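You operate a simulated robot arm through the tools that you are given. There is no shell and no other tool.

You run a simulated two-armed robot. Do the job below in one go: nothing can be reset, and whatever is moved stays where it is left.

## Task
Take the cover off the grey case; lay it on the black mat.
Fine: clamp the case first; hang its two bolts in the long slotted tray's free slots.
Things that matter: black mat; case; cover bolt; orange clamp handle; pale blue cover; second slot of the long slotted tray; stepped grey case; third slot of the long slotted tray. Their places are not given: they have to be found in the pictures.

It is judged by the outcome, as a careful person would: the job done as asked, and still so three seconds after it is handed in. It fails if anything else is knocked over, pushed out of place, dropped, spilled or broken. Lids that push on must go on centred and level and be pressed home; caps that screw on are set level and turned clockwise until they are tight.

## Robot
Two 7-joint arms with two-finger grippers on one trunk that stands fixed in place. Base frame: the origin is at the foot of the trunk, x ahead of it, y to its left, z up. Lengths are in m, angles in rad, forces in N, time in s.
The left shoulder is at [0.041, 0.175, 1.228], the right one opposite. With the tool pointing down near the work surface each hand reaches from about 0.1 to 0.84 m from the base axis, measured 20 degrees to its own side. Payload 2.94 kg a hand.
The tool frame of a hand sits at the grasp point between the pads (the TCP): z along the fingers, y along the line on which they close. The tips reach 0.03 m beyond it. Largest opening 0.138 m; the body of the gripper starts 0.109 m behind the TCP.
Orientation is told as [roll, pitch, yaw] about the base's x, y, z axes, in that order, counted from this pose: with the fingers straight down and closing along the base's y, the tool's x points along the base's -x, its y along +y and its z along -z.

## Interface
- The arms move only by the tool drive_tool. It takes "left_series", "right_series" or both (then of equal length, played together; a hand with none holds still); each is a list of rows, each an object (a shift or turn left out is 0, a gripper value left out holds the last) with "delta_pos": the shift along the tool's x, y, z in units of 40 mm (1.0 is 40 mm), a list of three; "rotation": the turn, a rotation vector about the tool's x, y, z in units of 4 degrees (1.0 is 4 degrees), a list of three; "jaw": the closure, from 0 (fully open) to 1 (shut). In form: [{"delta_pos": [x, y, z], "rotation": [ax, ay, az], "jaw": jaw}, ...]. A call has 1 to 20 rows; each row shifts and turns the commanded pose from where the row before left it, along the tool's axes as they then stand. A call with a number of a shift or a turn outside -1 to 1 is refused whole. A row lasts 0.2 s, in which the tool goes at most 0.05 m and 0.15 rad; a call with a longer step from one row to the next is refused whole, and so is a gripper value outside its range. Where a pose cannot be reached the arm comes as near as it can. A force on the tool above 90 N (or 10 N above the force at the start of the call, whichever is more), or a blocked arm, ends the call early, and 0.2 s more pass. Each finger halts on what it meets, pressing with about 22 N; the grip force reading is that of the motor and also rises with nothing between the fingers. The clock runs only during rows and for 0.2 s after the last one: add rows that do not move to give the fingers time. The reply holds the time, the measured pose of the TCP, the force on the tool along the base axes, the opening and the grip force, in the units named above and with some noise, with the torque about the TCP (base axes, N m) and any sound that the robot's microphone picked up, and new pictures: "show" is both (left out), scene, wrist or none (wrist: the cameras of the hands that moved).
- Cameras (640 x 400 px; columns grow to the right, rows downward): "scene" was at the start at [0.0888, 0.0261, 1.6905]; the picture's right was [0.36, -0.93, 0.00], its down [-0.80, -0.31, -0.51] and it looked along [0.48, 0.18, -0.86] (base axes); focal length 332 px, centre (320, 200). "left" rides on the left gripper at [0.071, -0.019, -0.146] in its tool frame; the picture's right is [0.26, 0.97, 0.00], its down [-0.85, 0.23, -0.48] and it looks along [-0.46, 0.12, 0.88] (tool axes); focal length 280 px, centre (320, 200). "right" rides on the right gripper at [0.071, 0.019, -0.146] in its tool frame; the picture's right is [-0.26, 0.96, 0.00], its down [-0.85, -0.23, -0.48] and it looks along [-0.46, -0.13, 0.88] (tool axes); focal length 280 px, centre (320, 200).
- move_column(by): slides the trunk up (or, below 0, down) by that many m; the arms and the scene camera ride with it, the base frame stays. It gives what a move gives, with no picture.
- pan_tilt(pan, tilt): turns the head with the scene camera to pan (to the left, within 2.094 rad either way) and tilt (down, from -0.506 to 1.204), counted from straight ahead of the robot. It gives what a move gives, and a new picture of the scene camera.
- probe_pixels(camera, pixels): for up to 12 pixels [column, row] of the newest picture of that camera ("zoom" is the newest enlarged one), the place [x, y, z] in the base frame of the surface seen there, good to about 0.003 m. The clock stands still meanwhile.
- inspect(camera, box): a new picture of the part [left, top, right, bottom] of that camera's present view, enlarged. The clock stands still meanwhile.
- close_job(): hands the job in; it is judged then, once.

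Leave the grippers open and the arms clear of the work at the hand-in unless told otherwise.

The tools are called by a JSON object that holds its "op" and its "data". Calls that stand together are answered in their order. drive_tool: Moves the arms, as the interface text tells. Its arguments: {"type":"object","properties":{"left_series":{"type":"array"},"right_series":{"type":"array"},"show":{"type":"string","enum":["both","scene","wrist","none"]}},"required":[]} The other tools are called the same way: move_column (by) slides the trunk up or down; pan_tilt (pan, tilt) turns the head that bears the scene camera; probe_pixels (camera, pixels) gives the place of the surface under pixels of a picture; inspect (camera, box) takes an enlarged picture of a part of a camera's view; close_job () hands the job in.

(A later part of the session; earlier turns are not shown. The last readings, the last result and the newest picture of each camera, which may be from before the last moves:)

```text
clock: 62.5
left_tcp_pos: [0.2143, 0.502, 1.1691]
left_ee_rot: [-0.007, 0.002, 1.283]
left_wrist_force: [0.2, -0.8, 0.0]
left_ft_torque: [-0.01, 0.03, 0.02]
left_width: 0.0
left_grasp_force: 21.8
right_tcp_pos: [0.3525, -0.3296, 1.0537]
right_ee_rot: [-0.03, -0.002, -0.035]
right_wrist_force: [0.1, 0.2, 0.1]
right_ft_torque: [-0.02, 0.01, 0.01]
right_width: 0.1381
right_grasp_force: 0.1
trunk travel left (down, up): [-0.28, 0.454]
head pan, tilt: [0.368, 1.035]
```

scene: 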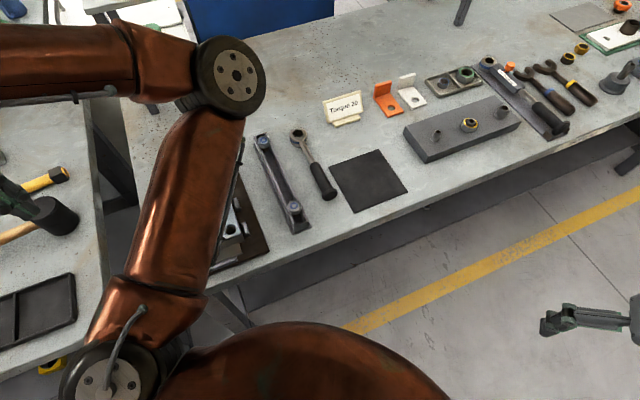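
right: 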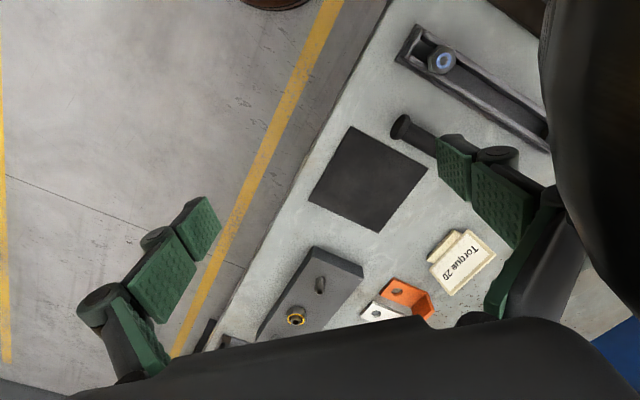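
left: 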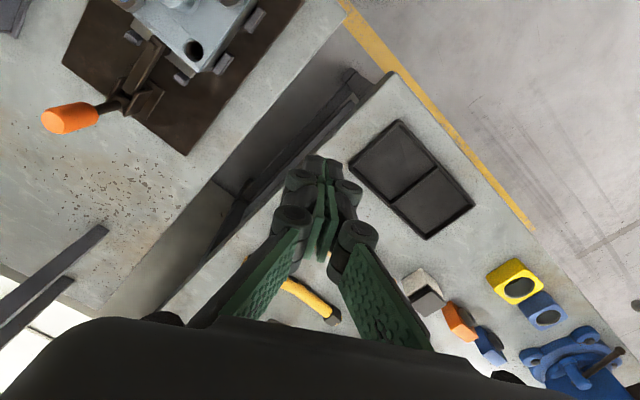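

The commanded pose is back in step with the measured one. I'll translate back over the case at this height.

{"op": "drive_tool", "data": {"left_series": [{"delta_pos": [0.33, -0.79, 0], "jaw": 0.64}, {"delta_pos": [0.33, -0.79, 0]}, {"delta_pos": [0.33, -0.79, 0]}, {"delta_pos": [0.33, -0.79, 0]}, {"delta_pos": [0.33, -0.79, 0]}, {"delta_pos": [0.33, -0.79, 0]}, {}], "show": "both"}}

{"op": "inspect", "data": {"camera": "left", "box": [160, 0, 480, 200]}}

```text
clock: 64.1
left_tcp_pos: [0.375, 0.3728, 1.1705]
left_ee_rot: [-0.009, 0.002, 1.285]
left_wrist_force: [-0.4, -0.4, 1.3]
left_ft_torque: [0.0, -0.02, 0.0]
left_width: 0.0498
left_grasp_force: 0.0
right_tcp_pos: [0.3525, -0.3284, 1.0533]
right_ee_rot: [-0.03, -0.001, -0.035]
right_wrist_force: [-0.5, 0.3, 0.3]
right_ft_torque: [-0.01, -0.02, 0.04]
right_width: 0.1379
right_grasp_force: 0.1
trunk travel left (down, up): [-0.28, 0.454]
head pan, tilt: [0.368, 1.035]
```

scene: 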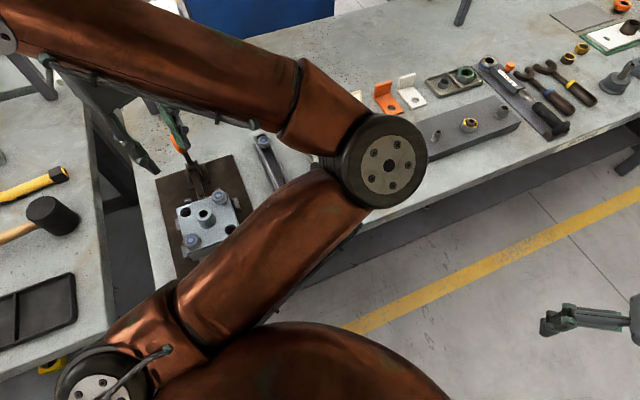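
left: 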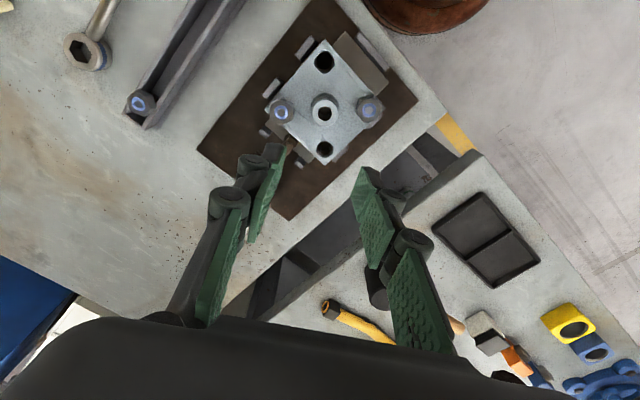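

```text
2.00 times, centred on (320, 100) of left
```

zoom: 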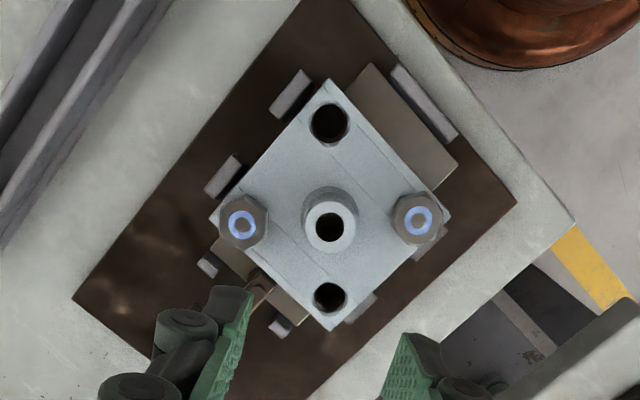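

The case, cover and bolts are undisturbed. I'll compare the two bolt heads' heights.

{"op": "probe_pixels", "data": {"camera": "zoom", "pixels": [[242, 224], [242, 214], [232, 224], [252, 226], [417, 220], [417, 210], [408, 220], [427, 222], [300, 170], [270, 260], [350, 265], [330, 250]]}}

{"op": "inspect", "data": {"camera": "scene", "box": [160, 175, 260, 265]}}

```text
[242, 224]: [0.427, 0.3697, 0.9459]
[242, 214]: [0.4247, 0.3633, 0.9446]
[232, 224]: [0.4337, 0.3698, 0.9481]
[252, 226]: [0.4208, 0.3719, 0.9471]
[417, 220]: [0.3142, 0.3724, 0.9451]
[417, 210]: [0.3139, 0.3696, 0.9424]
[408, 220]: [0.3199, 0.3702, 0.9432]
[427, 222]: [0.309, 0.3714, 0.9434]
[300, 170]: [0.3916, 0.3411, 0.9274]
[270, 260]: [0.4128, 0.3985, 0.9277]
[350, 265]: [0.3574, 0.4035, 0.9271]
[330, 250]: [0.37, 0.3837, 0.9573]
```

```text
4.44 times, centred on (210, 220) of scene
```

zoom: 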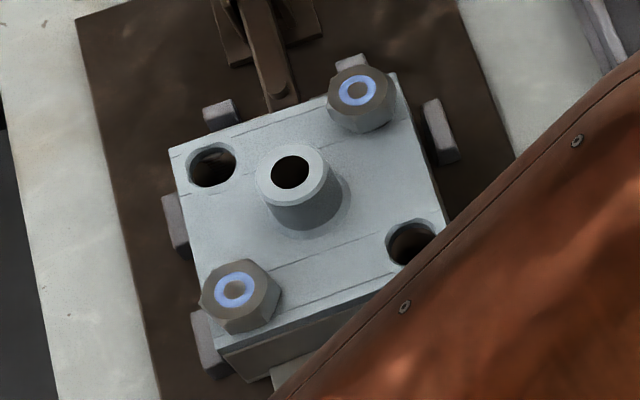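

Bolt B's head is about 3 mm higher than bolt A's after roughly 95° of turning, so the thread is coarse. At a safe height over bolt B, I'll rotate toward negative yaw to find the usable range.

{"op": "drive_tool", "data": {"left_series": [{"delta_pos": [-0.19, -0.65, 0.5]}, {"delta_pos": [-0.19, -0.65, 0.5]}, {"rotation": [0, 0, 1]}, {"rotation": [0, 0, 1]}, {"rotation": [0, 0, 1]}, {"rotation": [0, 0, 1]}, {"rotation": [0, 0, 1]}, {"rotation": [0, 0, 1]}, {"rotation": [0, 0, 1]}, {"rotation": [0, 0, 1]}, {"rotation": [0, 0, 1]}, {"rotation": [0, 0, 1]}, {"rotation": [0, 0, 1]}, {"rotation": [0, 0, 1]}, {"rotation": [0, 0, 1]}, {"rotation": [0, 0, 1]}, {"rotation": [0, 0, 1]}, {"rotation": [0, 0, 1]}, {"rotation": [0, 0, 1]}, {"rotation": [0, 0, 1]}], "show": "none"}}

{"op": "drive_tool", "data": {"left_series": [{"rotation": [0, 0, 1]}, {"rotation": [0, 0, 1]}, {"rotation": [0, 0, 1]}, {"rotation": [0, 0, 1]}, {"rotation": [0, 0, 1]}, {"rotation": [0, 0, 1]}, {"rotation": [0, 0, 1]}, {"rotation": [0, 0, 1]}], "show": "none"}}

```text
clock: 68.3
left_tcp_pos: [0.4296, 0.3729, 1.13]
left_ee_rot: [-0.002, -0.007, 0.025]
left_wrist_force: [-0.8, -0.1, -0.7]
left_ft_torque: [-0.01, -0.01, 0.01]
left_width: 0.0498
left_grasp_force: 0.1
right_tcp_pos: [0.3519, -0.3297, 1.0542]
right_ee_rot: [-0.029, -0.002, -0.035]
right_wrist_force: [-1.3, 0.0, -0.5]
right_ft_torque: [0.01, 0.02, -0.03]
right_width: 0.1378
right_grasp_force: 0.0
trunk travel left (down, up): [-0.28, 0.454]
head pan, tilt: [0.368, 1.035]
```

```text
clock: 70.1
left_tcp_pos: [0.4284, 0.3723, 1.1307]
left_ee_rot: [0.002, -0.006, -0.532]
left_wrist_force: [-0.4, -0.6, -0.1]
left_ft_torque: [0.02, 0.0, 0.01]
left_width: 0.0496
left_grasp_force: 0.0
right_tcp_pos: [0.3518, -0.3291, 1.0532]
right_ee_rot: [-0.027, -0.003, -0.035]
right_wrist_force: [-0.4, 0.3, 0.4]
right_ft_torque: [-0.01, -0.04, -0.03]
right_width: 0.1379
right_grasp_force: 0.1
trunk travel left (down, up): [-0.28, 0.454]
head pan, tilt: [0.368, 1.035]
```

{"op": "drive_tool", "data": {"left_series": [{"rotation": [0, 0, 1]}, {"rotation": [0, 0, 1]}, {"rotation": [0, 0, 1]}, {"rotation": [0, 0, 1]}, {"rotation": [0, 0, 1]}, {"rotation": [0, 0, 1]}, {"rotation": [0, 0, 1]}, {"rotation": [0, 0, 1]}, {"rotation": [0, 0, 1]}, {"rotation": [0, 0, 1]}], "show": "wrist"}}

{"op": "inspect", "data": {"camera": "left", "box": [260, 80, 400, 180]}}

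```text
clock: 72.3
left_tcp_pos: [0.4289, 0.3735, 1.1306]
left_ee_rot: [0.008, -0.003, -1.23]
left_wrist_force: [0.0, 0.4, -0.7]
left_ft_torque: [-0.01, -0.01, 0.01]
left_width: 0.0496
left_grasp_force: 0.1
right_tcp_pos: [0.3526, -0.3295, 1.0529]
right_ee_rot: [-0.029, 0.0, -0.035]
right_wrist_force: [-0.1, 0.3, 0.3]
right_ft_torque: [0.0, -0.01, -0.01]
right_width: 0.1377
right_grasp_force: 0.1
trunk travel left (down, up): [-0.28, 0.454]
head pan, tilt: [0.368, 1.035]
```

left: 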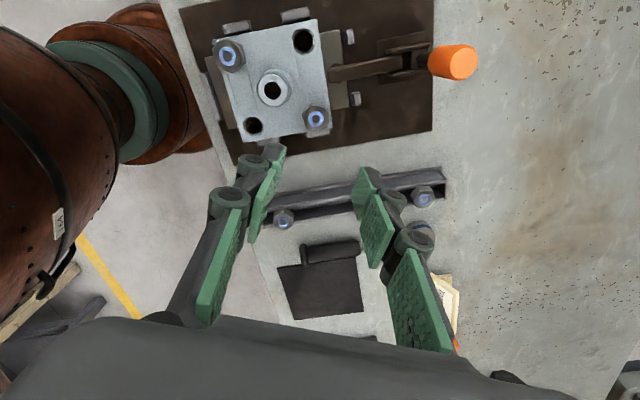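

```text
4.00 times, centred on (330, 130) of left
```

zoom: 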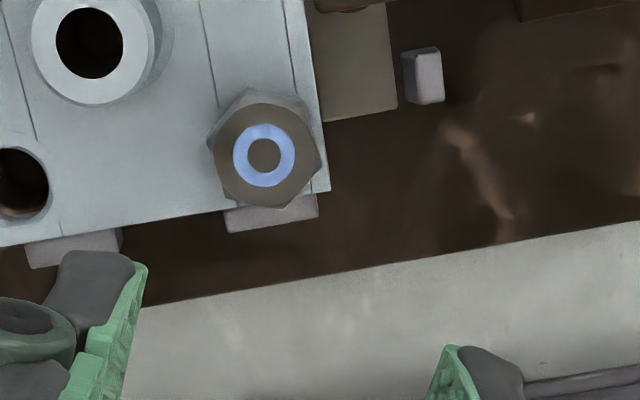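

I read the hexagon's flats as matching yaw ≈ -0.55 or ≈ -1.6. I'll test whether -1.58 is reachable up here.

{"op": "drive_tool", "data": {"left_series": [{"rotation": [0, 0, 1]}, {"rotation": [0, 0, 1]}, {"rotation": [0, 0, 1]}, {"rotation": [0, 0, 1]}, {"rotation": [0, 0, 1]}, {}], "show": "wrist"}}

{"op": "inspect", "data": {"camera": "left", "box": [260, 80, 400, 180]}}

```text
clock: 73.7
left_tcp_pos: [0.4285, 0.3716, 1.1297]
left_ee_rot: [0.008, -0.001, -1.579]
left_wrist_force: [0.0, 0.3, -0.2]
left_ft_torque: [-0.01, 0.04, 0.03]
left_width: 0.0497
left_grasp_force: 0.1
right_tcp_pos: [0.3515, -0.3299, 1.0527]
right_ee_rot: [-0.029, -0.003, -0.034]
right_wrist_force: [0.0, -0.6, -0.2]
right_ft_torque: [0.03, 0.04, -0.01]
right_width: 0.1381
right_grasp_force: 0.2
trunk travel left (down, up): [-0.28, 0.454]
head pan, tilt: [0.368, 1.035]
```

left: 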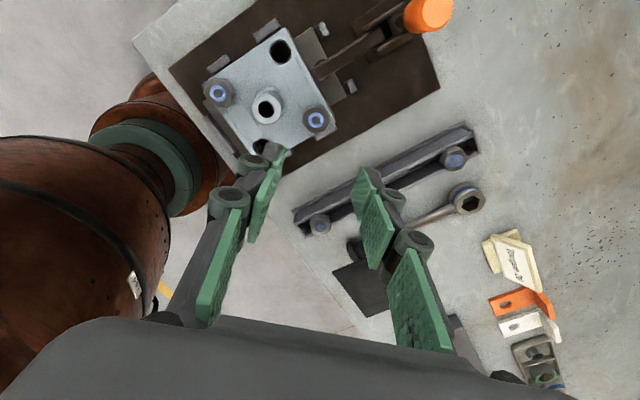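

```text
4.00 times, centred on (330, 130) of left
```

zoom: 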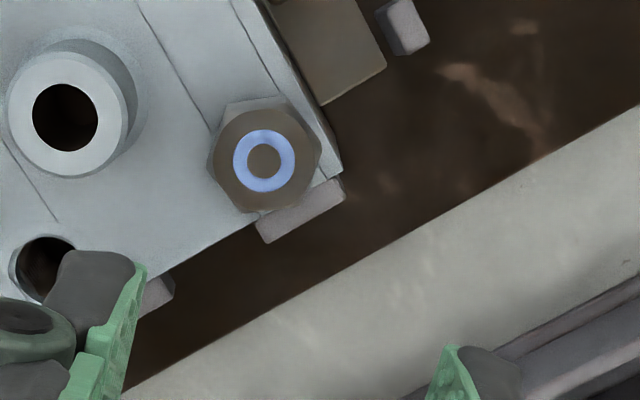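

Reachable, so about 180° of yaw is usable here. For clearance from the boss I'll grip at yaw ≈ -0.56 and turn to about +1.25. Rotating there and lowering for a close look.

{"op": "drive_tool", "data": {"left_series": [{"rotation": [0, 0, -1]}, {"rotation": [0, 0, -1]}, {"rotation": [0, 0, -1]}, {"rotation": [0, 0, -1]}, {"rotation": [0, 0, -1]}, {"rotation": [0, 0, -1]}, {"rotation": [0, 0, -1]}, {"rotation": [0, 0, -1]}, {"rotation": [0, 0, -1]}, {"rotation": [0, 0, -1]}, {"rotation": [0, 0, -1]}, {"rotation": [0, 0, -1]}, {"rotation": [0, 0, -1]}, {"rotation": [0, 0, -1]}, {"rotation": [0, 0, -0.6]}, {"delta_pos": [0, 0, 0.9]}, {"delta_pos": [0, 0, 0.9]}, {"delta_pos": [0, 0, 0.9]}, {}], "show": "wrist"}}

{"op": "inspect", "data": {"camera": "left", "box": [260, 80, 380, 200]}}

```text
clock: 77.7
left_tcp_pos: [0.4301, 0.3717, 1.0223]
left_ee_rot: [0.003, -0.005, -0.559]
left_wrist_force: [-0.1, -0.3, 0.3]
left_ft_torque: [-0.02, -0.02, 0.03]
left_width: 0.0498
left_grasp_force: 0.1
right_tcp_pos: [0.3513, -0.3298, 1.0542]
right_ee_rot: [-0.027, -0.002, -0.035]
right_wrist_force: [-1.1, 0.5, 0.4]
right_ft_torque: [-0.01, -0.01, 0.0]
right_width: 0.138
right_grasp_force: 0.0
trunk travel left (down, up): [-0.28, 0.454]
head pan, tilt: [0.368, 1.035]
```

left: 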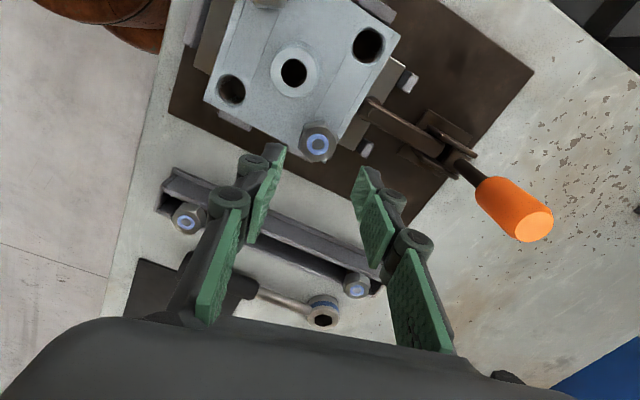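

```text
3.33 times, centred on (320, 140) of left
```

zoom: 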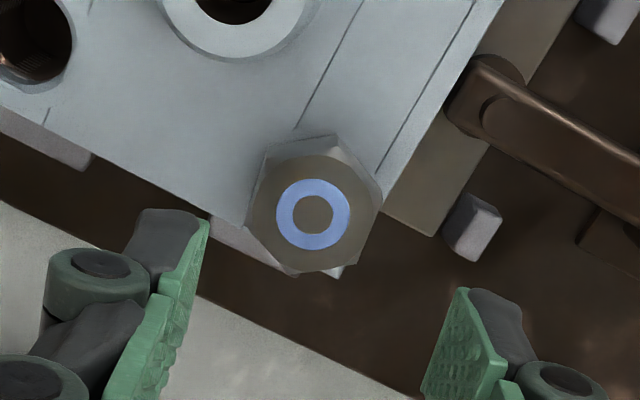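

The flats are aligned with the pads. Descending and gripping.

{"op": "drive_tool", "data": {"left_series": [{"delta_pos": [0, 0, 0.7]}, {"delta_pos": [0, 0, 0.5]}, {"delta_pos": [0, 0, 0.27]}, {}, {"jaw": 0.8}, {"jaw": 1}, {}, {}], "show": "wrist"}}

{"op": "inspect", "data": {"camera": "left", "box": [260, 120, 380, 220]}}

```text
clock: 79.5
left_tcp_pos: [0.4304, 0.3715, 0.9629]
left_ee_rot: [0.0, -0.007, -0.557]
left_wrist_force: [-1.1, -4.3, -0.6]
left_ft_torque: [-0.17, -0.01, 0.01]
left_width: 0.0297
left_grasp_force: 22.4
right_tcp_pos: [0.3519, -0.3293, 1.0527]
right_ee_rot: [-0.028, -0.001, -0.036]
right_wrist_force: [0.2, 0.8, 0.4]
right_ft_torque: [0.01, 0.01, 0.02]
right_width: 0.138
right_grasp_force: 0.1
trunk travel left (down, up): [-0.28, 0.454]
head pan, tilt: [0.368, 1.035]
```

left: 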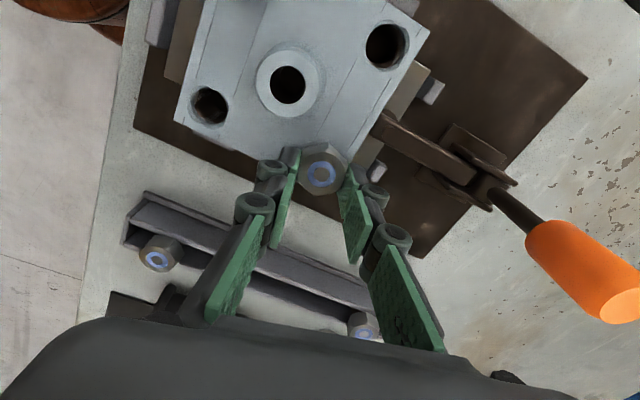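

```text
4.00 times, centred on (320, 170) of left
```

zoom: 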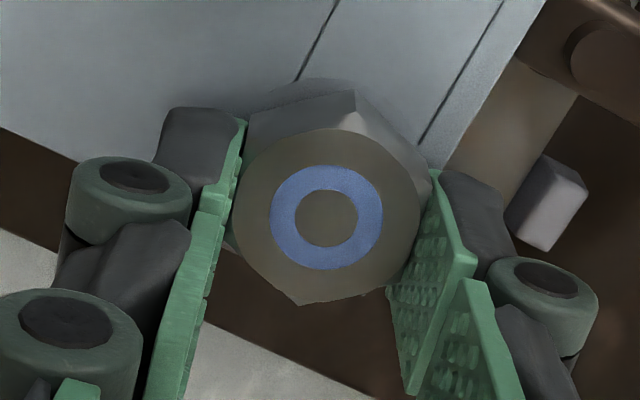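

Gripped. Turning counter-clockwise 80° with a slight rise.

{"op": "drive_tool", "data": {"left_series": [{"rotation": [0, 0, -1], "delta_pos": [0, 0, -0.003]}, {"rotation": [0, 0, -1], "delta_pos": [0, 0, -0.003]}, {"rotation": [0, 0, -1], "delta_pos": [0, 0, -0.003]}, {"rotation": [0, 0, -1], "delta_pos": [0, 0, -0.003]}, {"rotation": [0, 0, -1], "delta_pos": [0, 0, -0.003]}, {"rotation": [0, 0, -1], "delta_pos": [0, 0, -0.003]}, {"rotation": [0, 0, -1], "delta_pos": [0, 0, -0.003]}, {"rotation": [0, 0, -1], "delta_pos": [0, 0, -0.003]}, {"rotation": [0, 0, -1], "delta_pos": [0, 0, -0.003]}, {"rotation": [0, 0, -1], "delta_pos": [0, 0, -0.003]}, {"rotation": [0, 0, -1], "delta_pos": [0, 0, -0.003]}, {"rotation": [0, 0, -1], "delta_pos": [0, 0, -0.003]}, {"rotation": [0, 0, -1], "delta_pos": [0, 0, -0.003]}, {"rotation": [0, 0, -1], "delta_pos": [0, 0, -0.003]}, {"rotation": [0, 0, -1], "delta_pos": [0, 0, -0.003]}, {"rotation": [0, 0, -1], "delta_pos": [0, 0, -0.003]}, {"rotation": [0, 0, -1], "delta_pos": [0, 0, -0.003]}, {"rotation": [0, 0, -1], "delta_pos": [0, 0, -0.003]}, {"rotation": [0, 0, -1], "delta_pos": [0, 0, -0.003]}, {"rotation": [0, 0, -1], "delta_pos": [0, 0, -0.003]}], "show": "wrist"}}

{"op": "inspect", "data": {"camera": "left", "box": [260, 120, 380, 220]}}

{"op": "probe_pixels", "data": {"camera": "left", "pixels": [[320, 175], [314, 175], [327, 176], [320, 183], [321, 168], [310, 170], [330, 170]]}}

```text
clock: 83.7
left_tcp_pos: [0.4302, 0.3739, 0.9654]
left_ee_rot: [-0.006, -0.003, 0.84]
left_wrist_force: [-0.8, 1.3, -5.1]
left_ft_torque: [0.32, -0.28, 0.0]
left_width: 0.0296
left_grasp_force: 22.5
right_tcp_pos: [0.3521, -0.3298, 1.0528]
right_ee_rot: [-0.029, -0.002, -0.035]
right_wrist_force: [0.2, -0.2, 0.4]
right_ft_torque: [0.0, 0.03, -0.01]
right_width: 0.1378
right_grasp_force: 0.1
trunk travel left (down, up): [-0.28, 0.454]
head pan, tilt: [0.368, 1.035]
```

left: 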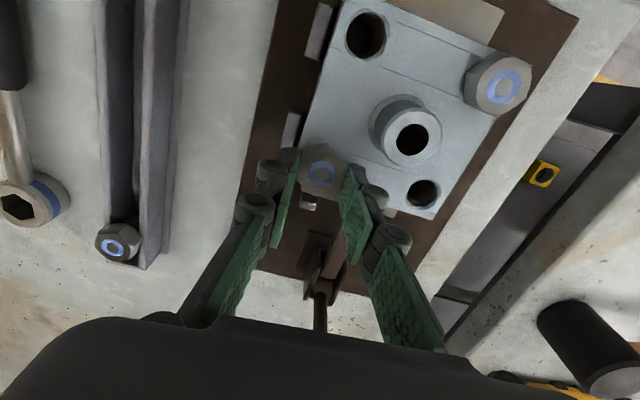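

```text
4.00 times, centred on (320, 170) of left
```

zoom: 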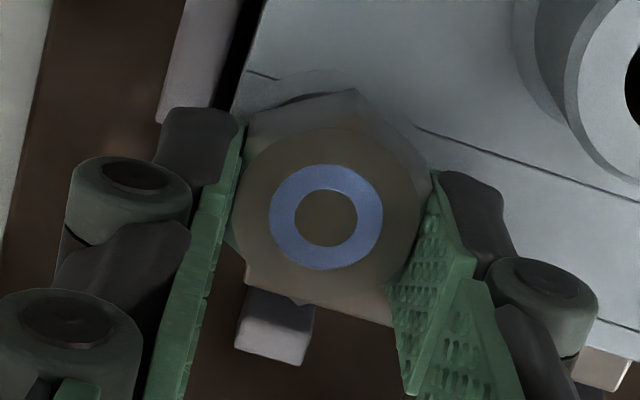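

```text
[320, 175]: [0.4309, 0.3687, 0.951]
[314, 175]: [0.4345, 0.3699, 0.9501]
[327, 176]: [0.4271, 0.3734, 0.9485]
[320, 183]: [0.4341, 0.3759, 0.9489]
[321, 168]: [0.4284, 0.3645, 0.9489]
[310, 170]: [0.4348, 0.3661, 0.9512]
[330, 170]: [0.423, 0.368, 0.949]
```

The head has risen to about 0.950 with no slipping, so roughly 11 mm per turn. Turning another 28°.

{"op": "drive_tool", "data": {"left_series": [{"rotation": [0, 0, -1], "delta_pos": [0, 0, -0.003]}, {"rotation": [0, 0, -1], "delta_pos": [0, 0, -0.003]}, {"rotation": [0, 0, -1], "delta_pos": [0, 0, -0.003]}, {"rotation": [0, 0, -1], "delta_pos": [0, 0, -0.003]}, {"rotation": [0, 0, -1], "delta_pos": [0, 0, -0.003]}, {"rotation": [0, 0, -1], "delta_pos": [0, 0, -0.003]}, {"rotation": [0, 0, -1], "delta_pos": [0, 0, -0.003]}, {}], "show": "none"}}

```text
clock: 85.5
left_tcp_pos: [0.4301, 0.3718, 0.9663]
left_ee_rot: [-0.008, -0.001, 1.329]
left_wrist_force: [-11.0, 8.7, -2.4]
left_ft_torque: [0.67, 0.37, -0.02]
left_width: 0.0294
left_grasp_force: 21.9
right_tcp_pos: [0.3514, -0.3298, 1.0541]
right_ee_rot: [-0.03, -0.004, -0.034]
right_wrist_force: [-0.9, 0.1, -0.7]
right_ft_torque: [-0.01, 0.03, -0.02]
right_width: 0.138
right_grasp_force: 0.0
trunk travel left (down, up): [-0.28, 0.454]
head pan, tilt: [0.368, 1.035]
```

Now a 3 mm pull-up to see whether it is free yet.

{"op": "drive_tool", "data": {"left_series": [{"delta_pos": [0, 0, -0.04]}, {"delta_pos": [0, 0, -0.04]}, {}], "show": "wrist"}}

{"op": "probe_pixels", "data": {"camera": "left", "pixels": [[320, 175], [314, 175], [327, 176], [320, 183], [321, 168], [310, 170], [330, 170]]}}

```text
clock: 86.3
left_tcp_pos: [0.4297, 0.3724, 0.9696]
left_ee_rot: [-0.008, 0.001, 1.327]
left_wrist_force: [-10.4, 2.7, -15.6]
left_ft_torque: [0.02, 0.3, -0.03]
left_width: 0.0296
left_grasp_force: 21.8
right_tcp_pos: [0.3522, -0.3297, 1.0551]
right_ee_rot: [-0.03, -0.002, -0.034]
right_wrist_force: [-0.8, 0.2, 0.1]
right_ft_torque: [-0.03, 0.0, -0.02]
right_width: 0.1378
right_grasp_force: 0.1
trunk travel left (down, up): [-0.28, 0.454]
head pan, tilt: [0.368, 1.035]
```

left: 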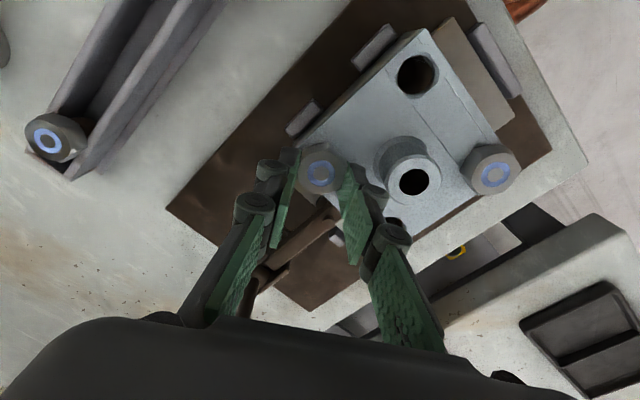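

```text
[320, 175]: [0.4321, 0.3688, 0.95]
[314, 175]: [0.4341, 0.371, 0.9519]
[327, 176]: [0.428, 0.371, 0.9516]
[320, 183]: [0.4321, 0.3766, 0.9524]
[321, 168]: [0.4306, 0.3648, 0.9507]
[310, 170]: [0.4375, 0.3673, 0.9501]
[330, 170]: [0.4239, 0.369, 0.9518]
```

Still engaged (it slips at about 15 N). I'll do another cycle: open, rise, rotate back 120°, lower, regrip.

{"op": "drive_tool", "data": {"left_series": [{"jaw": 0.67}, {"jaw": 0.67}, {"delta_pos": [0, 0, -0.75]}, {"rotation": [0, 0, 1]}, {"rotation": [0, 0, 1]}, {"rotation": [0, 0, 1]}, {"rotation": [0, 0, 1]}, {"rotation": [0, 0, 1]}, {"rotation": [0, 0, 1]}, {"rotation": [0, 0, 1]}, {"rotation": [0, 0, 1]}, {"rotation": [0, 0, 1]}, {"rotation": [0, 0, 1]}, {"rotation": [0, 0, 1]}, {"rotation": [0, 0, 1]}, {"rotation": [0, 0, 1]}, {"rotation": [0, 0, 1]}, {"rotation": [0, 0, 1]}, {"rotation": [0, 0, 1]}, {"rotation": [0, 0, 1]}], "show": "none"}}

{"op": "drive_tool", "data": {"left_series": [{"rotation": [0, 0, 1]}, {"rotation": [0, 0, 1]}, {"rotation": [0, 0, 1]}, {"rotation": [0, 0, 1]}, {"rotation": [0, 0, 1]}, {"rotation": [0, 0, 1]}, {"rotation": [0, 0, 1]}, {"rotation": [0, 0, 1]}, {"rotation": [0, 0, 1]}, {"rotation": [0, 0, 1]}, {"rotation": [0, 0, 1]}, {"rotation": [0, 0, 1]}, {"rotation": [0, 0, 1]}, {}], "show": "wrist"}}

{"op": "inspect", "data": {"camera": "left", "box": [260, 100, 380, 200]}}

```text
clock: 90.5
left_tcp_pos: [0.4299, 0.3725, 1.0002]
left_ee_rot: [-0.002, -0.007, 0.137]
left_wrist_force: [-0.2, 0.8, 0.3]
left_ft_torque: [0.0, 0.0, 0.01]
left_width: 0.0455
left_grasp_force: 0.0
right_tcp_pos: [0.3521, -0.3294, 1.0516]
right_ee_rot: [-0.028, -0.002, -0.035]
right_wrist_force: [-0.2, 0.8, 0.1]
right_ft_torque: [0.0, 0.01, 0.01]
right_width: 0.1379
right_grasp_force: 0.1
trunk travel left (down, up): [-0.28, 0.454]
head pan, tilt: [0.368, 1.035]
```

```text
clock: 93.5
left_tcp_pos: [0.4296, 0.3717, 1.0003]
left_ee_rot: [0.004, -0.006, -0.77]
left_wrist_force: [-0.1, -0.2, -0.4]
left_ft_torque: [-0.03, -0.01, -0.02]
left_width: 0.0456
left_grasp_force: 0.1
right_tcp_pos: [0.3515, -0.3308, 1.0529]
right_ee_rot: [-0.027, -0.002, -0.035]
right_wrist_force: [0.7, 0.1, 0.7]
right_ft_torque: [0.0, 0.01, 0.03]
right_width: 0.138
right_grasp_force: 0.1
trunk travel left (down, up): [-0.28, 0.454]
head pan, tilt: [0.368, 1.035]
```

left: 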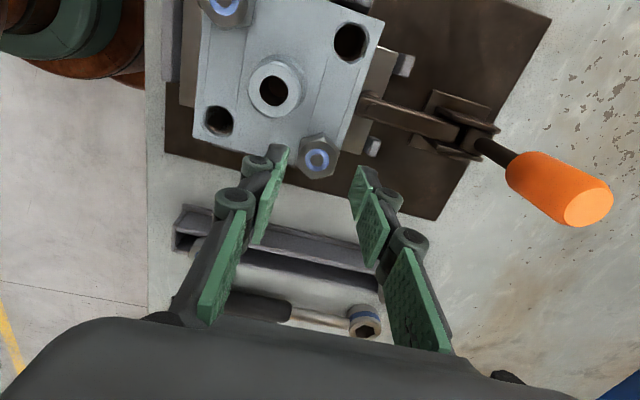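

```text
4.00 times, centred on (320, 150) of left
```

zoom: 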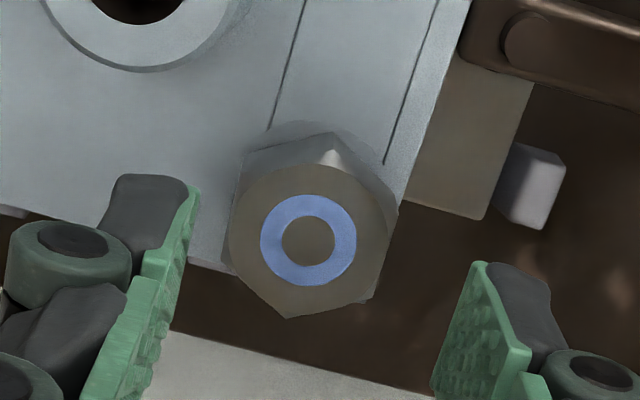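

Aligned. Lowering, gripping and turning on.

{"op": "drive_tool", "data": {"left_series": [{"delta_pos": [0, 0, 0.5]}, {"delta_pos": [0, 0, 0.33]}, {"jaw": 1}, {"jaw": 1}, {}, {"rotation": [0, 0, -1], "delta_pos": [0, 0, -0.003]}, {"rotation": [0, 0, -1], "delta_pos": [0, 0, -0.003]}, {"rotation": [0, 0, -1], "delta_pos": [0, 0, -0.003]}, {"rotation": [0, 0, -1], "delta_pos": [0, 0, -0.003]}, {"rotation": [0, 0, -1], "delta_pos": [0, 0, -0.003]}, {"rotation": [0, 0, -1], "delta_pos": [0, 0, -0.003]}, {"rotation": [0, 0, -1], "delta_pos": [0, 0, -0.003]}, {"rotation": [0, 0, -1], "delta_pos": [0, 0, -0.003]}, {"rotation": [0, 0, -1], "delta_pos": [0, 0, -0.003]}, {"rotation": [0, 0, -1], "delta_pos": [0, 0, -0.003]}, {"rotation": [0, 0, -1], "delta_pos": [0, 0, -0.003]}, {"rotation": [0, 0, -1], "delta_pos": [0, 0, -0.003]}, {"rotation": [0, 0, -1], "delta_pos": [0, 0, -0.003]}, {"rotation": [0, 0, -1], "delta_pos": [0, 0, -0.003]}, {"rotation": [0, 0, -1], "delta_pos": [0, 0, -0.003]}], "show": "none"}}

{"op": "drive_tool", "data": {"left_series": [{"rotation": [0, 0, -1], "delta_pos": [0, 0, -0.003]}, {"rotation": [0, 0, -1], "delta_pos": [0, 0, -0.003]}, {"rotation": [0, 0, -1], "delta_pos": [0, 0, -0.003]}, {"rotation": [0, 0, -1], "delta_pos": [0, 0, -0.003]}, {"rotation": [0, 0, -1], "delta_pos": [0, 0, -0.003]}, {"rotation": [0, 0, -1], "delta_pos": [0, 0, -0.003]}, {"rotation": [0, 0, -1], "delta_pos": [0, 0, -0.003]}, {"rotation": [0, 0, -1], "delta_pos": [0, 0, -0.003]}, {"rotation": [0, 0, -1], "delta_pos": [0, 0, -0.003]}, {"rotation": [0, 0, -1], "delta_pos": [0, 0, -0.003]}, {"rotation": [0, 0, -1], "delta_pos": [0, 0, -0.003]}, {"rotation": [0, 0, -1], "delta_pos": [0, 0, -0.003]}, {"rotation": [0, 0, -1], "delta_pos": [0, 0, -0.003]}, {"rotation": [0, 0, -1], "delta_pos": [0, 0, -0.003]}, {}], "show": "wrist"}}

{"op": "probe_pixels", "data": {"camera": "left", "pixels": [[320, 175], [314, 175], [327, 176], [320, 183], [321, 168], [310, 170], [330, 170]]}}

```text
clock: 97.7
left_tcp_pos: [0.4308, 0.3719, 0.9675]
left_ee_rot: [-0.003, -0.006, 0.279]
left_wrist_force: [-0.5, 0.5, 0.1]
left_ft_torque: [-0.01, 0.0, -0.03]
left_width: 0.0294
left_grasp_force: 21.7
right_tcp_pos: [0.3524, -0.3288, 1.0527]
right_ee_rot: [-0.029, -0.002, -0.035]
right_wrist_force: [0.4, -0.4, 0.1]
right_ft_torque: [-0.03, 0.0, -0.02]
right_width: 0.1378
right_grasp_force: 0.1
trunk travel left (down, up): [-0.28, 0.454]
head pan, tilt: [0.368, 1.035]
```

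```text
clock: 100.9
left_tcp_pos: [0.4309, 0.3728, 0.969]
left_ee_rot: [-0.007, 0.0, 1.258]
left_wrist_force: [-0.4, 0.1, -1.7]
left_ft_torque: [0.01, -0.02, 0.01]
left_width: 0.0296
left_grasp_force: 21.9
right_tcp_pos: [0.352, -0.33, 1.0528]
right_ee_rot: [-0.026, -0.003, -0.036]
right_wrist_force: [-0.1, 0.6, 0.9]
right_ft_torque: [0.0, 0.01, 0.01]
right_width: 0.1383
right_grasp_force: 0.1
trunk travel left (down, up): [-0.28, 0.454]
head pan, tilt: [0.368, 1.035]
```

left: 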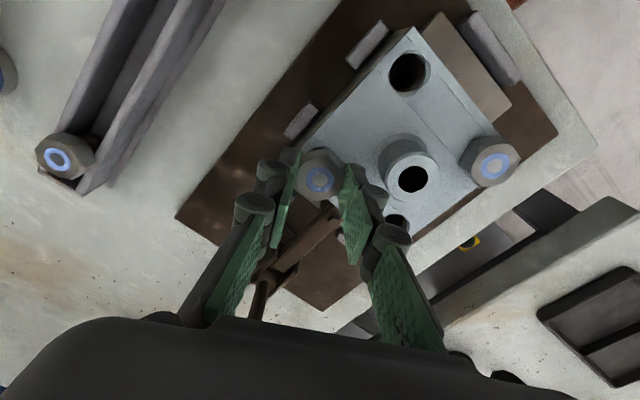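

```text
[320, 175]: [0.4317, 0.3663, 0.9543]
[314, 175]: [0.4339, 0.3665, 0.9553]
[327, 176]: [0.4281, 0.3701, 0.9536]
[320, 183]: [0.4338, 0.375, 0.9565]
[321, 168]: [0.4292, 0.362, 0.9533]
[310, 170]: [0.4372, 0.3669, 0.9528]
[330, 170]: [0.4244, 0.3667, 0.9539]
```

The forces have dropped to just about the bolt's weight, so it looks free. Lifting gently.

{"op": "drive_tool", "data": {"left_series": [{"delta_pos": [0, 0, -0.05]}, {"delta_pos": [0, 0, -0.05]}, {"delta_pos": [0, 0, -0.05]}, {}], "show": "wrist"}}

{"op": "inspect", "data": {"camera": "left", "box": [260, 100, 420, 220]}}

```text
clock: 101.9
left_tcp_pos: [0.4293, 0.3725, 0.9761]
left_ee_rot: [-0.007, 0.0, 1.255]
left_wrist_force: [-0.1, 0.2, -1.3]
left_ft_torque: [0.0, -0.01, -0.02]
left_width: 0.0297
left_grasp_force: 22.0
right_tcp_pos: [0.3517, -0.3303, 1.0522]
right_ee_rot: [-0.029, -0.001, -0.035]
right_wrist_force: [-0.2, -0.4, -0.4]
right_ft_torque: [0.0, 0.0, -0.02]
right_width: 0.1379
right_grasp_force: 0.1
trunk travel left (down, up): [-0.28, 0.454]
head pan, tilt: [0.368, 1.035]
```

left: 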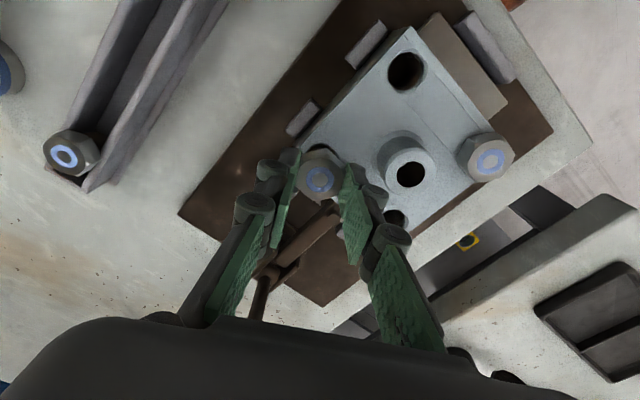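

```text
3.33 times, centred on (340, 160) of left
```

zoom: 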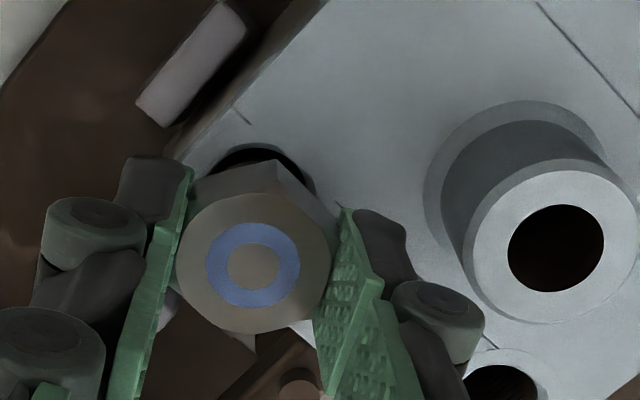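

The bolt is out of its thread and hangs in the fingers. I'll lift to z ≈ 1.07, rotate to yaw 0.8 so the fingers close across the tray, and move above the third slot.

{"op": "drive_tool", "data": {"left_series": [{"delta_pos": [0, 0, -0.5]}, {"delta_pos": [0, 0, -0.6]}, {"delta_pos": [0, 0, -0.6]}, {"delta_pos": [0, 0, -0.6]}, {"rotation": [0, 0, 1]}, {"rotation": [0, 0, 1]}, {"rotation": [0, 0, 1]}, {"rotation": [0, 0, 1]}, {"rotation": [0, 0, 1]}, {"rotation": [0, 0, 1]}, {"rotation": [0, 0, 0.5]}, {"delta_pos": [-0.27, -0.72, 0]}, {"delta_pos": [-0.27, -0.72, 0]}, {"delta_pos": [-0.27, -0.72, 0]}, {"delta_pos": [-0.27, -0.72, 0]}, {"delta_pos": [-0.27, -0.72, 0]}, {}, {}], "show": "both"}}

```text
clock: 105.7
left_tcp_pos: [0.571, 0.3108, 1.0677]
left_ee_rot: [-0.005, -0.002, 0.805]
left_wrist_force: [1.2, 0.9, -1.3]
left_ft_torque: [0.01, 0.07, 0.01]
left_width: 0.0296
left_grasp_force: 22.2
right_tcp_pos: [0.3527, -0.3292, 1.0534]
right_ee_rot: [-0.028, -0.003, -0.035]
right_wrist_force: [-0.1, 0.2, 0.5]
right_ft_torque: [0.04, 0.02, -0.02]
right_width: 0.138
right_grasp_force: 0.1
trunk travel left (down, up): [-0.28, 0.454]
head pan, tilt: [0.368, 1.035]
```

scene: 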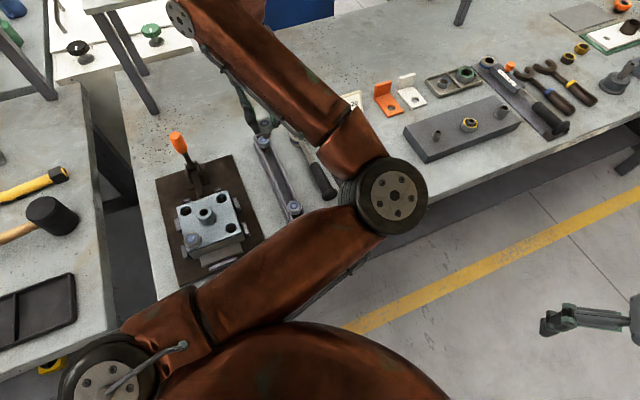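
left: 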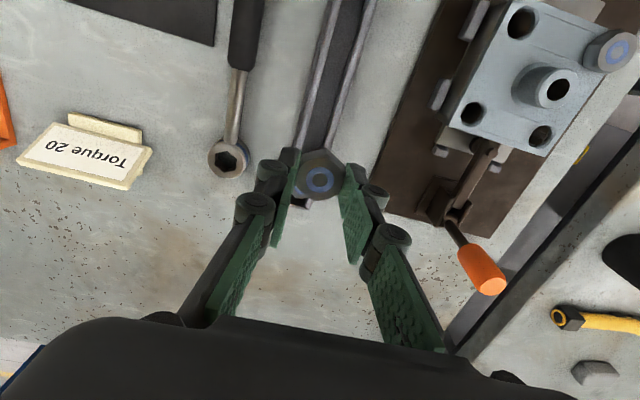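

The bolt is above the tray. I'll check the rails and the end bolts again for the slot's exact place.

{"op": "inspect", "data": {"camera": "scene", "box": [230, 110, 330, 225]}}

{"op": "probe_pixels", "data": {"camera": "zoom", "pixels": [[368, 348], [345, 220], [270, 230], [320, 230], [320, 185], [268, 135], [355, 300], [385, 300], [300, 260], [345, 260]]}}

{"op": "inspect", "data": {"camera": "left", "box": [260, 0, 400, 220]}}

{"op": "probe_pixels", "data": {"camera": "left", "pixels": [[306, 120], [341, 120], [314, 80], [350, 80], [321, 40], [360, 40], [330, 80], [325, 115], [335, 4], [372, 4], [302, 203], [305, 145]]}}

```text
3.48 times, centred on (280, 168) of scene
```

zoom: 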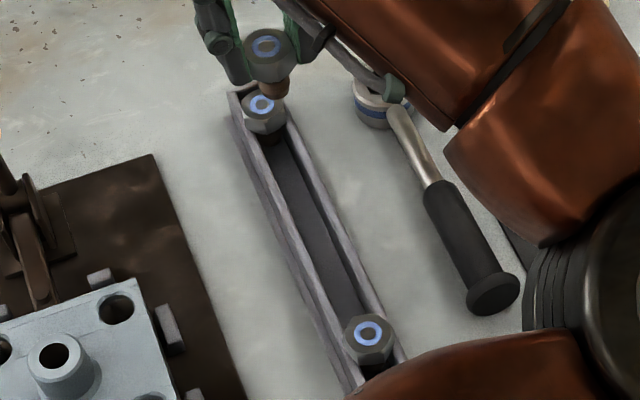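

```text
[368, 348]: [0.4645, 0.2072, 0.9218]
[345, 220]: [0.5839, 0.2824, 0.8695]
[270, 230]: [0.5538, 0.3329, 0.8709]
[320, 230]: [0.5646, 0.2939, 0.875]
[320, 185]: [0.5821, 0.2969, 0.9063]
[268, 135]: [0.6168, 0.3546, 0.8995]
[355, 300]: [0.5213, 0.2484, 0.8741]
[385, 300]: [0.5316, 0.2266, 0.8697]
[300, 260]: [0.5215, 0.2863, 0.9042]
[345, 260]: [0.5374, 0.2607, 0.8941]
```

```text
1.82 times, centred on (330, 110) of left
```

zoom: 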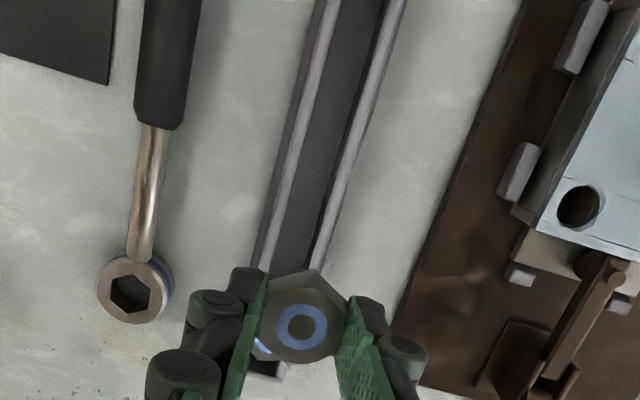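

```text
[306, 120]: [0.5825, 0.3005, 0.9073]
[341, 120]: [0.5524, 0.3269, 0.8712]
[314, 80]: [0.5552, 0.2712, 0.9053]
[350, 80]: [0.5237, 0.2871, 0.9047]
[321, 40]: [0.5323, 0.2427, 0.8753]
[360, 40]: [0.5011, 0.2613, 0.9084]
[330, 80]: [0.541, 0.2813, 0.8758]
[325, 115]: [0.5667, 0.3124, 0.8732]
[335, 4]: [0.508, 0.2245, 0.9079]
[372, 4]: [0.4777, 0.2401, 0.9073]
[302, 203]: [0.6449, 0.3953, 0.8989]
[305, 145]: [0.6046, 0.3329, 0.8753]
```

The tray runs at 45°, its centre line is at v ≈ -0.184, and the slots are about 0.07 m apart. The third slot is therefore at (0.571, 0.310), which is where the hand is now. Descending with the bolt, slowly at the end.

{"op": "drive_tool", "data": {"left_series": [{"delta_pos": [0, 0, 0.7]}, {"delta_pos": [0, 0, 0.7]}, {"delta_pos": [0, 0, 0.6]}, {"delta_pos": [0, 0, 0.4]}, {"delta_pos": [0, 0, 0.15]}, {"delta_pos": [0, 0, 0.15]}, {"delta_pos": [0, 0, 0.15]}, {"delta_pos": [0, 0, 0.15]}, {}], "show": "both"}}

{"op": "inspect", "data": {"camera": "left", "box": [240, 100, 400, 220]}}

{"op": "inspect", "data": {"camera": "scene", "box": [230, 110, 330, 225]}}

```text
clock: 107.7
left_tcp_pos: [0.5703, 0.3118, 0.9503]
left_ee_rot: [-0.008, -0.004, 0.803]
left_wrist_force: [-0.1, 0.3, -0.8]
left_ft_torque: [0.03, 0.01, 0.02]
left_width: 0.0295
left_grasp_force: 21.6
right_tcp_pos: [0.3519, -0.33, 1.0523]
right_ee_rot: [-0.027, -0.003, -0.035]
right_wrist_force: [0.6, 0.0, -0.3]
right_ft_torque: [0.0, -0.02, 0.03]
right_width: 0.138
right_grasp_force: 0.0
trunk travel left (down, up): [-0.28, 0.454]
head pan, tilt: [0.368, 1.035]
```

scene: 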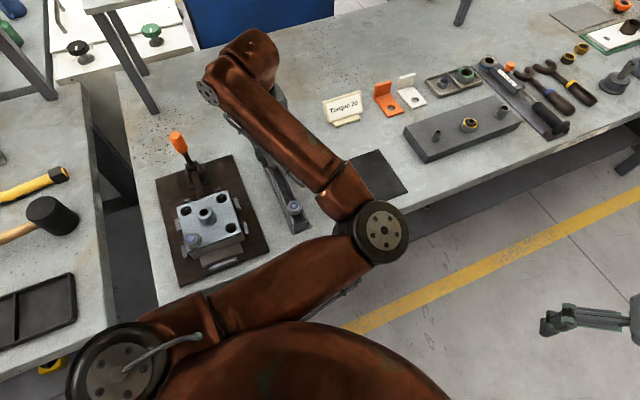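
left: 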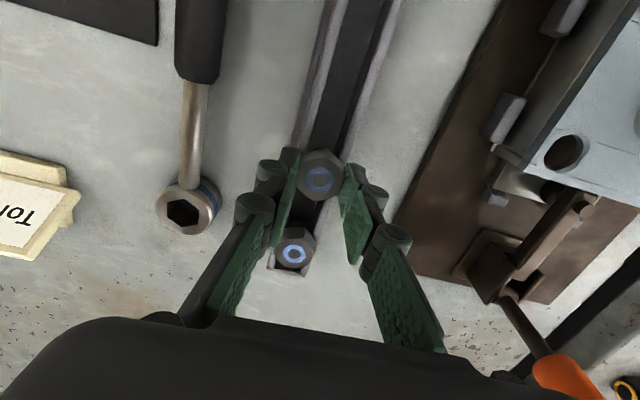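

```text
3.33 times, centred on (320, 160) of left
```

zoom: 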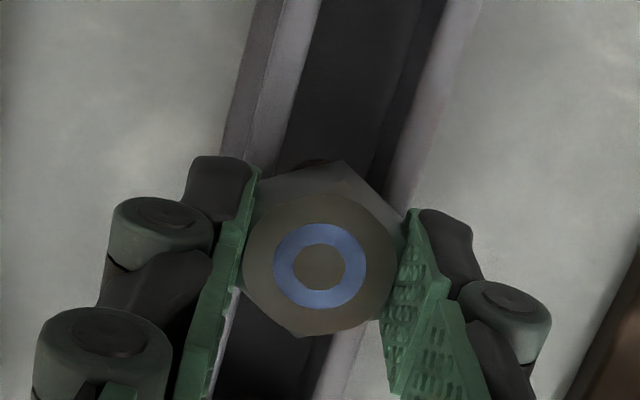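

```text
3.48 times, centred on (280, 168) of scene
```

zoom: 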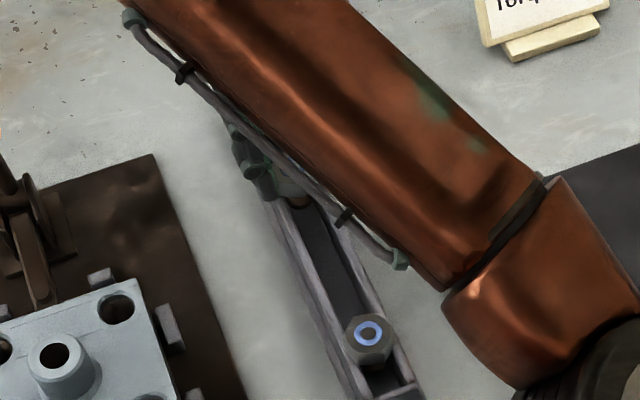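

The shank is between the rails with no contact. Continuing down slowly.

{"op": "drive_tool", "data": {"left_series": [{"delta_pos": [0, 0, 0.08]}, {"delta_pos": [0, 0, 0.08]}, {"delta_pos": [0, 0, 0.08]}, {"delta_pos": [0, 0, 0.04]}, {}], "show": "none"}}

```text
clock: 108.9
left_tcp_pos: [0.5728, 0.3107, 0.9389]
left_ee_rot: [-0.009, -0.011, 0.804]
left_wrist_force: [2.1, 3.2, 14.2]
left_ft_torque: [0.05, 0.07, 0.02]
left_width: 0.0295
left_grasp_force: 22.0
right_tcp_pos: [0.351, -0.3286, 1.0539]
right_ee_rot: [-0.028, -0.004, -0.034]
right_wrist_force: [0.0, -0.2, -0.2]
right_ft_torque: [0.0, -0.02, 0.0]
right_width: 0.1381
right_grasp_force: 0.1
trunk travel left (down, up): [-0.28, 0.454]
head pan, tilt: [0.368, 1.035]
```

There is 14 N of contact at z = 0.939, so the head is resting on the rails. Releasing and rising.

{"op": "drive_tool", "data": {"left_series": [{"delta_pos": [0, 0, -0.02]}, {"jaw": 0.72}, {"jaw": 0.66}, {}, {"delta_pos": [0, 0, -0.3]}, {"delta_pos": [0, 0, -0.6]}, {"delta_pos": [0, 0, -0.9]}, {"delta_pos": [0, 0, -0.9]}, {}], "show": "both"}}

{"op": "inspect", "data": {"camera": "left", "box": [240, 60, 400, 220]}}

{"op": "inspect", "data": {"camera": "scene", "box": [230, 110, 330, 225]}}

```text
clock: 110.9
left_tcp_pos: [0.5725, 0.311, 1.0461]
left_ee_rot: [-0.006, -0.003, 0.801]
left_wrist_force: [-0.2, -0.2, -0.5]
left_ft_torque: [0.02, 0.02, -0.02]
left_width: 0.0468
left_grasp_force: 0.0
right_tcp_pos: [0.3515, -0.3294, 1.0532]
right_ee_rot: [-0.029, -0.002, -0.035]
right_wrist_force: [0.2, 0.6, -0.2]
right_ft_torque: [0.0, 0.01, 0.01]
right_width: 0.1379
right_grasp_force: 0.0
trunk travel left (down, up): [-0.28, 0.454]
head pan, tilt: [0.368, 1.035]
```

scene: 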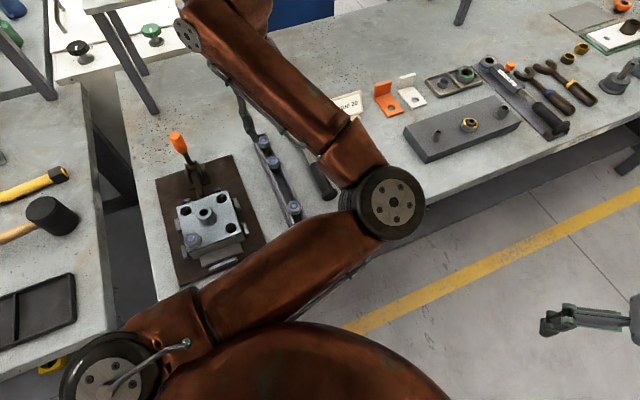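
left: 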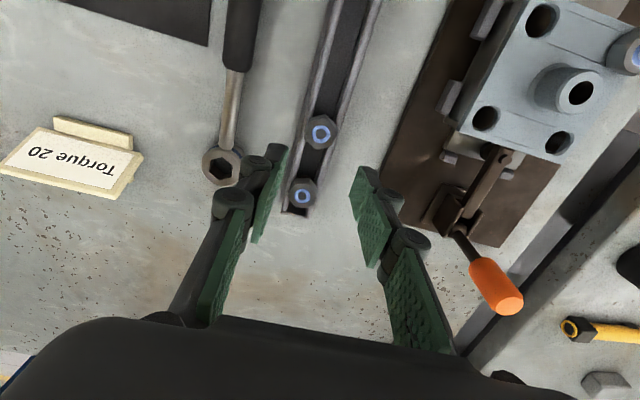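

```text
2.50 times, centred on (320, 140) of left
```

zoom: 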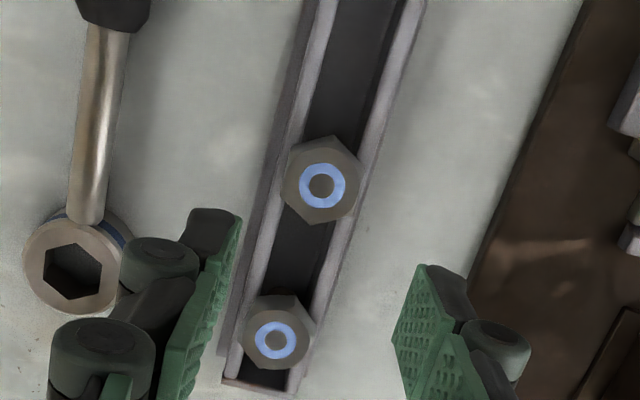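

```text
3.48 times, centred on (280, 168) of scene
```

zoom: 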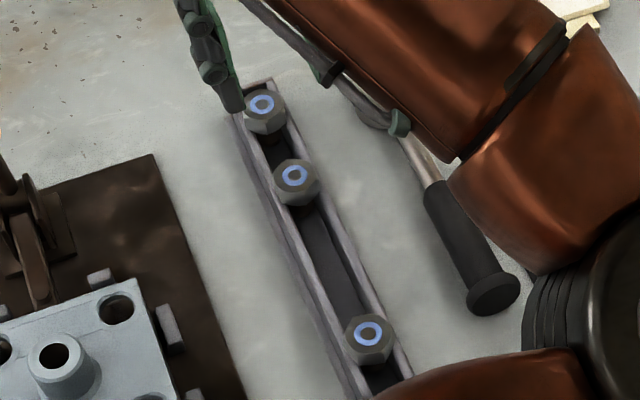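

The first bolt hangs in the third slot, level with its neighbours. I'll probe the three ring centres to refine the second slot's place.

{"op": "probe_pixels", "data": {"camera": "zoom", "pixels": [[262, 103], [295, 175], [368, 333]]}}

{"op": "probe_pixels", "data": {"camera": "left", "pixels": [[321, 133], [303, 196], [490, 118], [560, 85], [635, 55]]}}

```text
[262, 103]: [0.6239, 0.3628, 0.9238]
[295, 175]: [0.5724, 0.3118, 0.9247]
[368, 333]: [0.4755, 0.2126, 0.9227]
```

```text
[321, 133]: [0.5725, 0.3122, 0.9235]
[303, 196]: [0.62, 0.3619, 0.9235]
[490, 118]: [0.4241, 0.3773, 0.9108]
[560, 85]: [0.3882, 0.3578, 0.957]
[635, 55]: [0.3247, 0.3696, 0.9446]
```

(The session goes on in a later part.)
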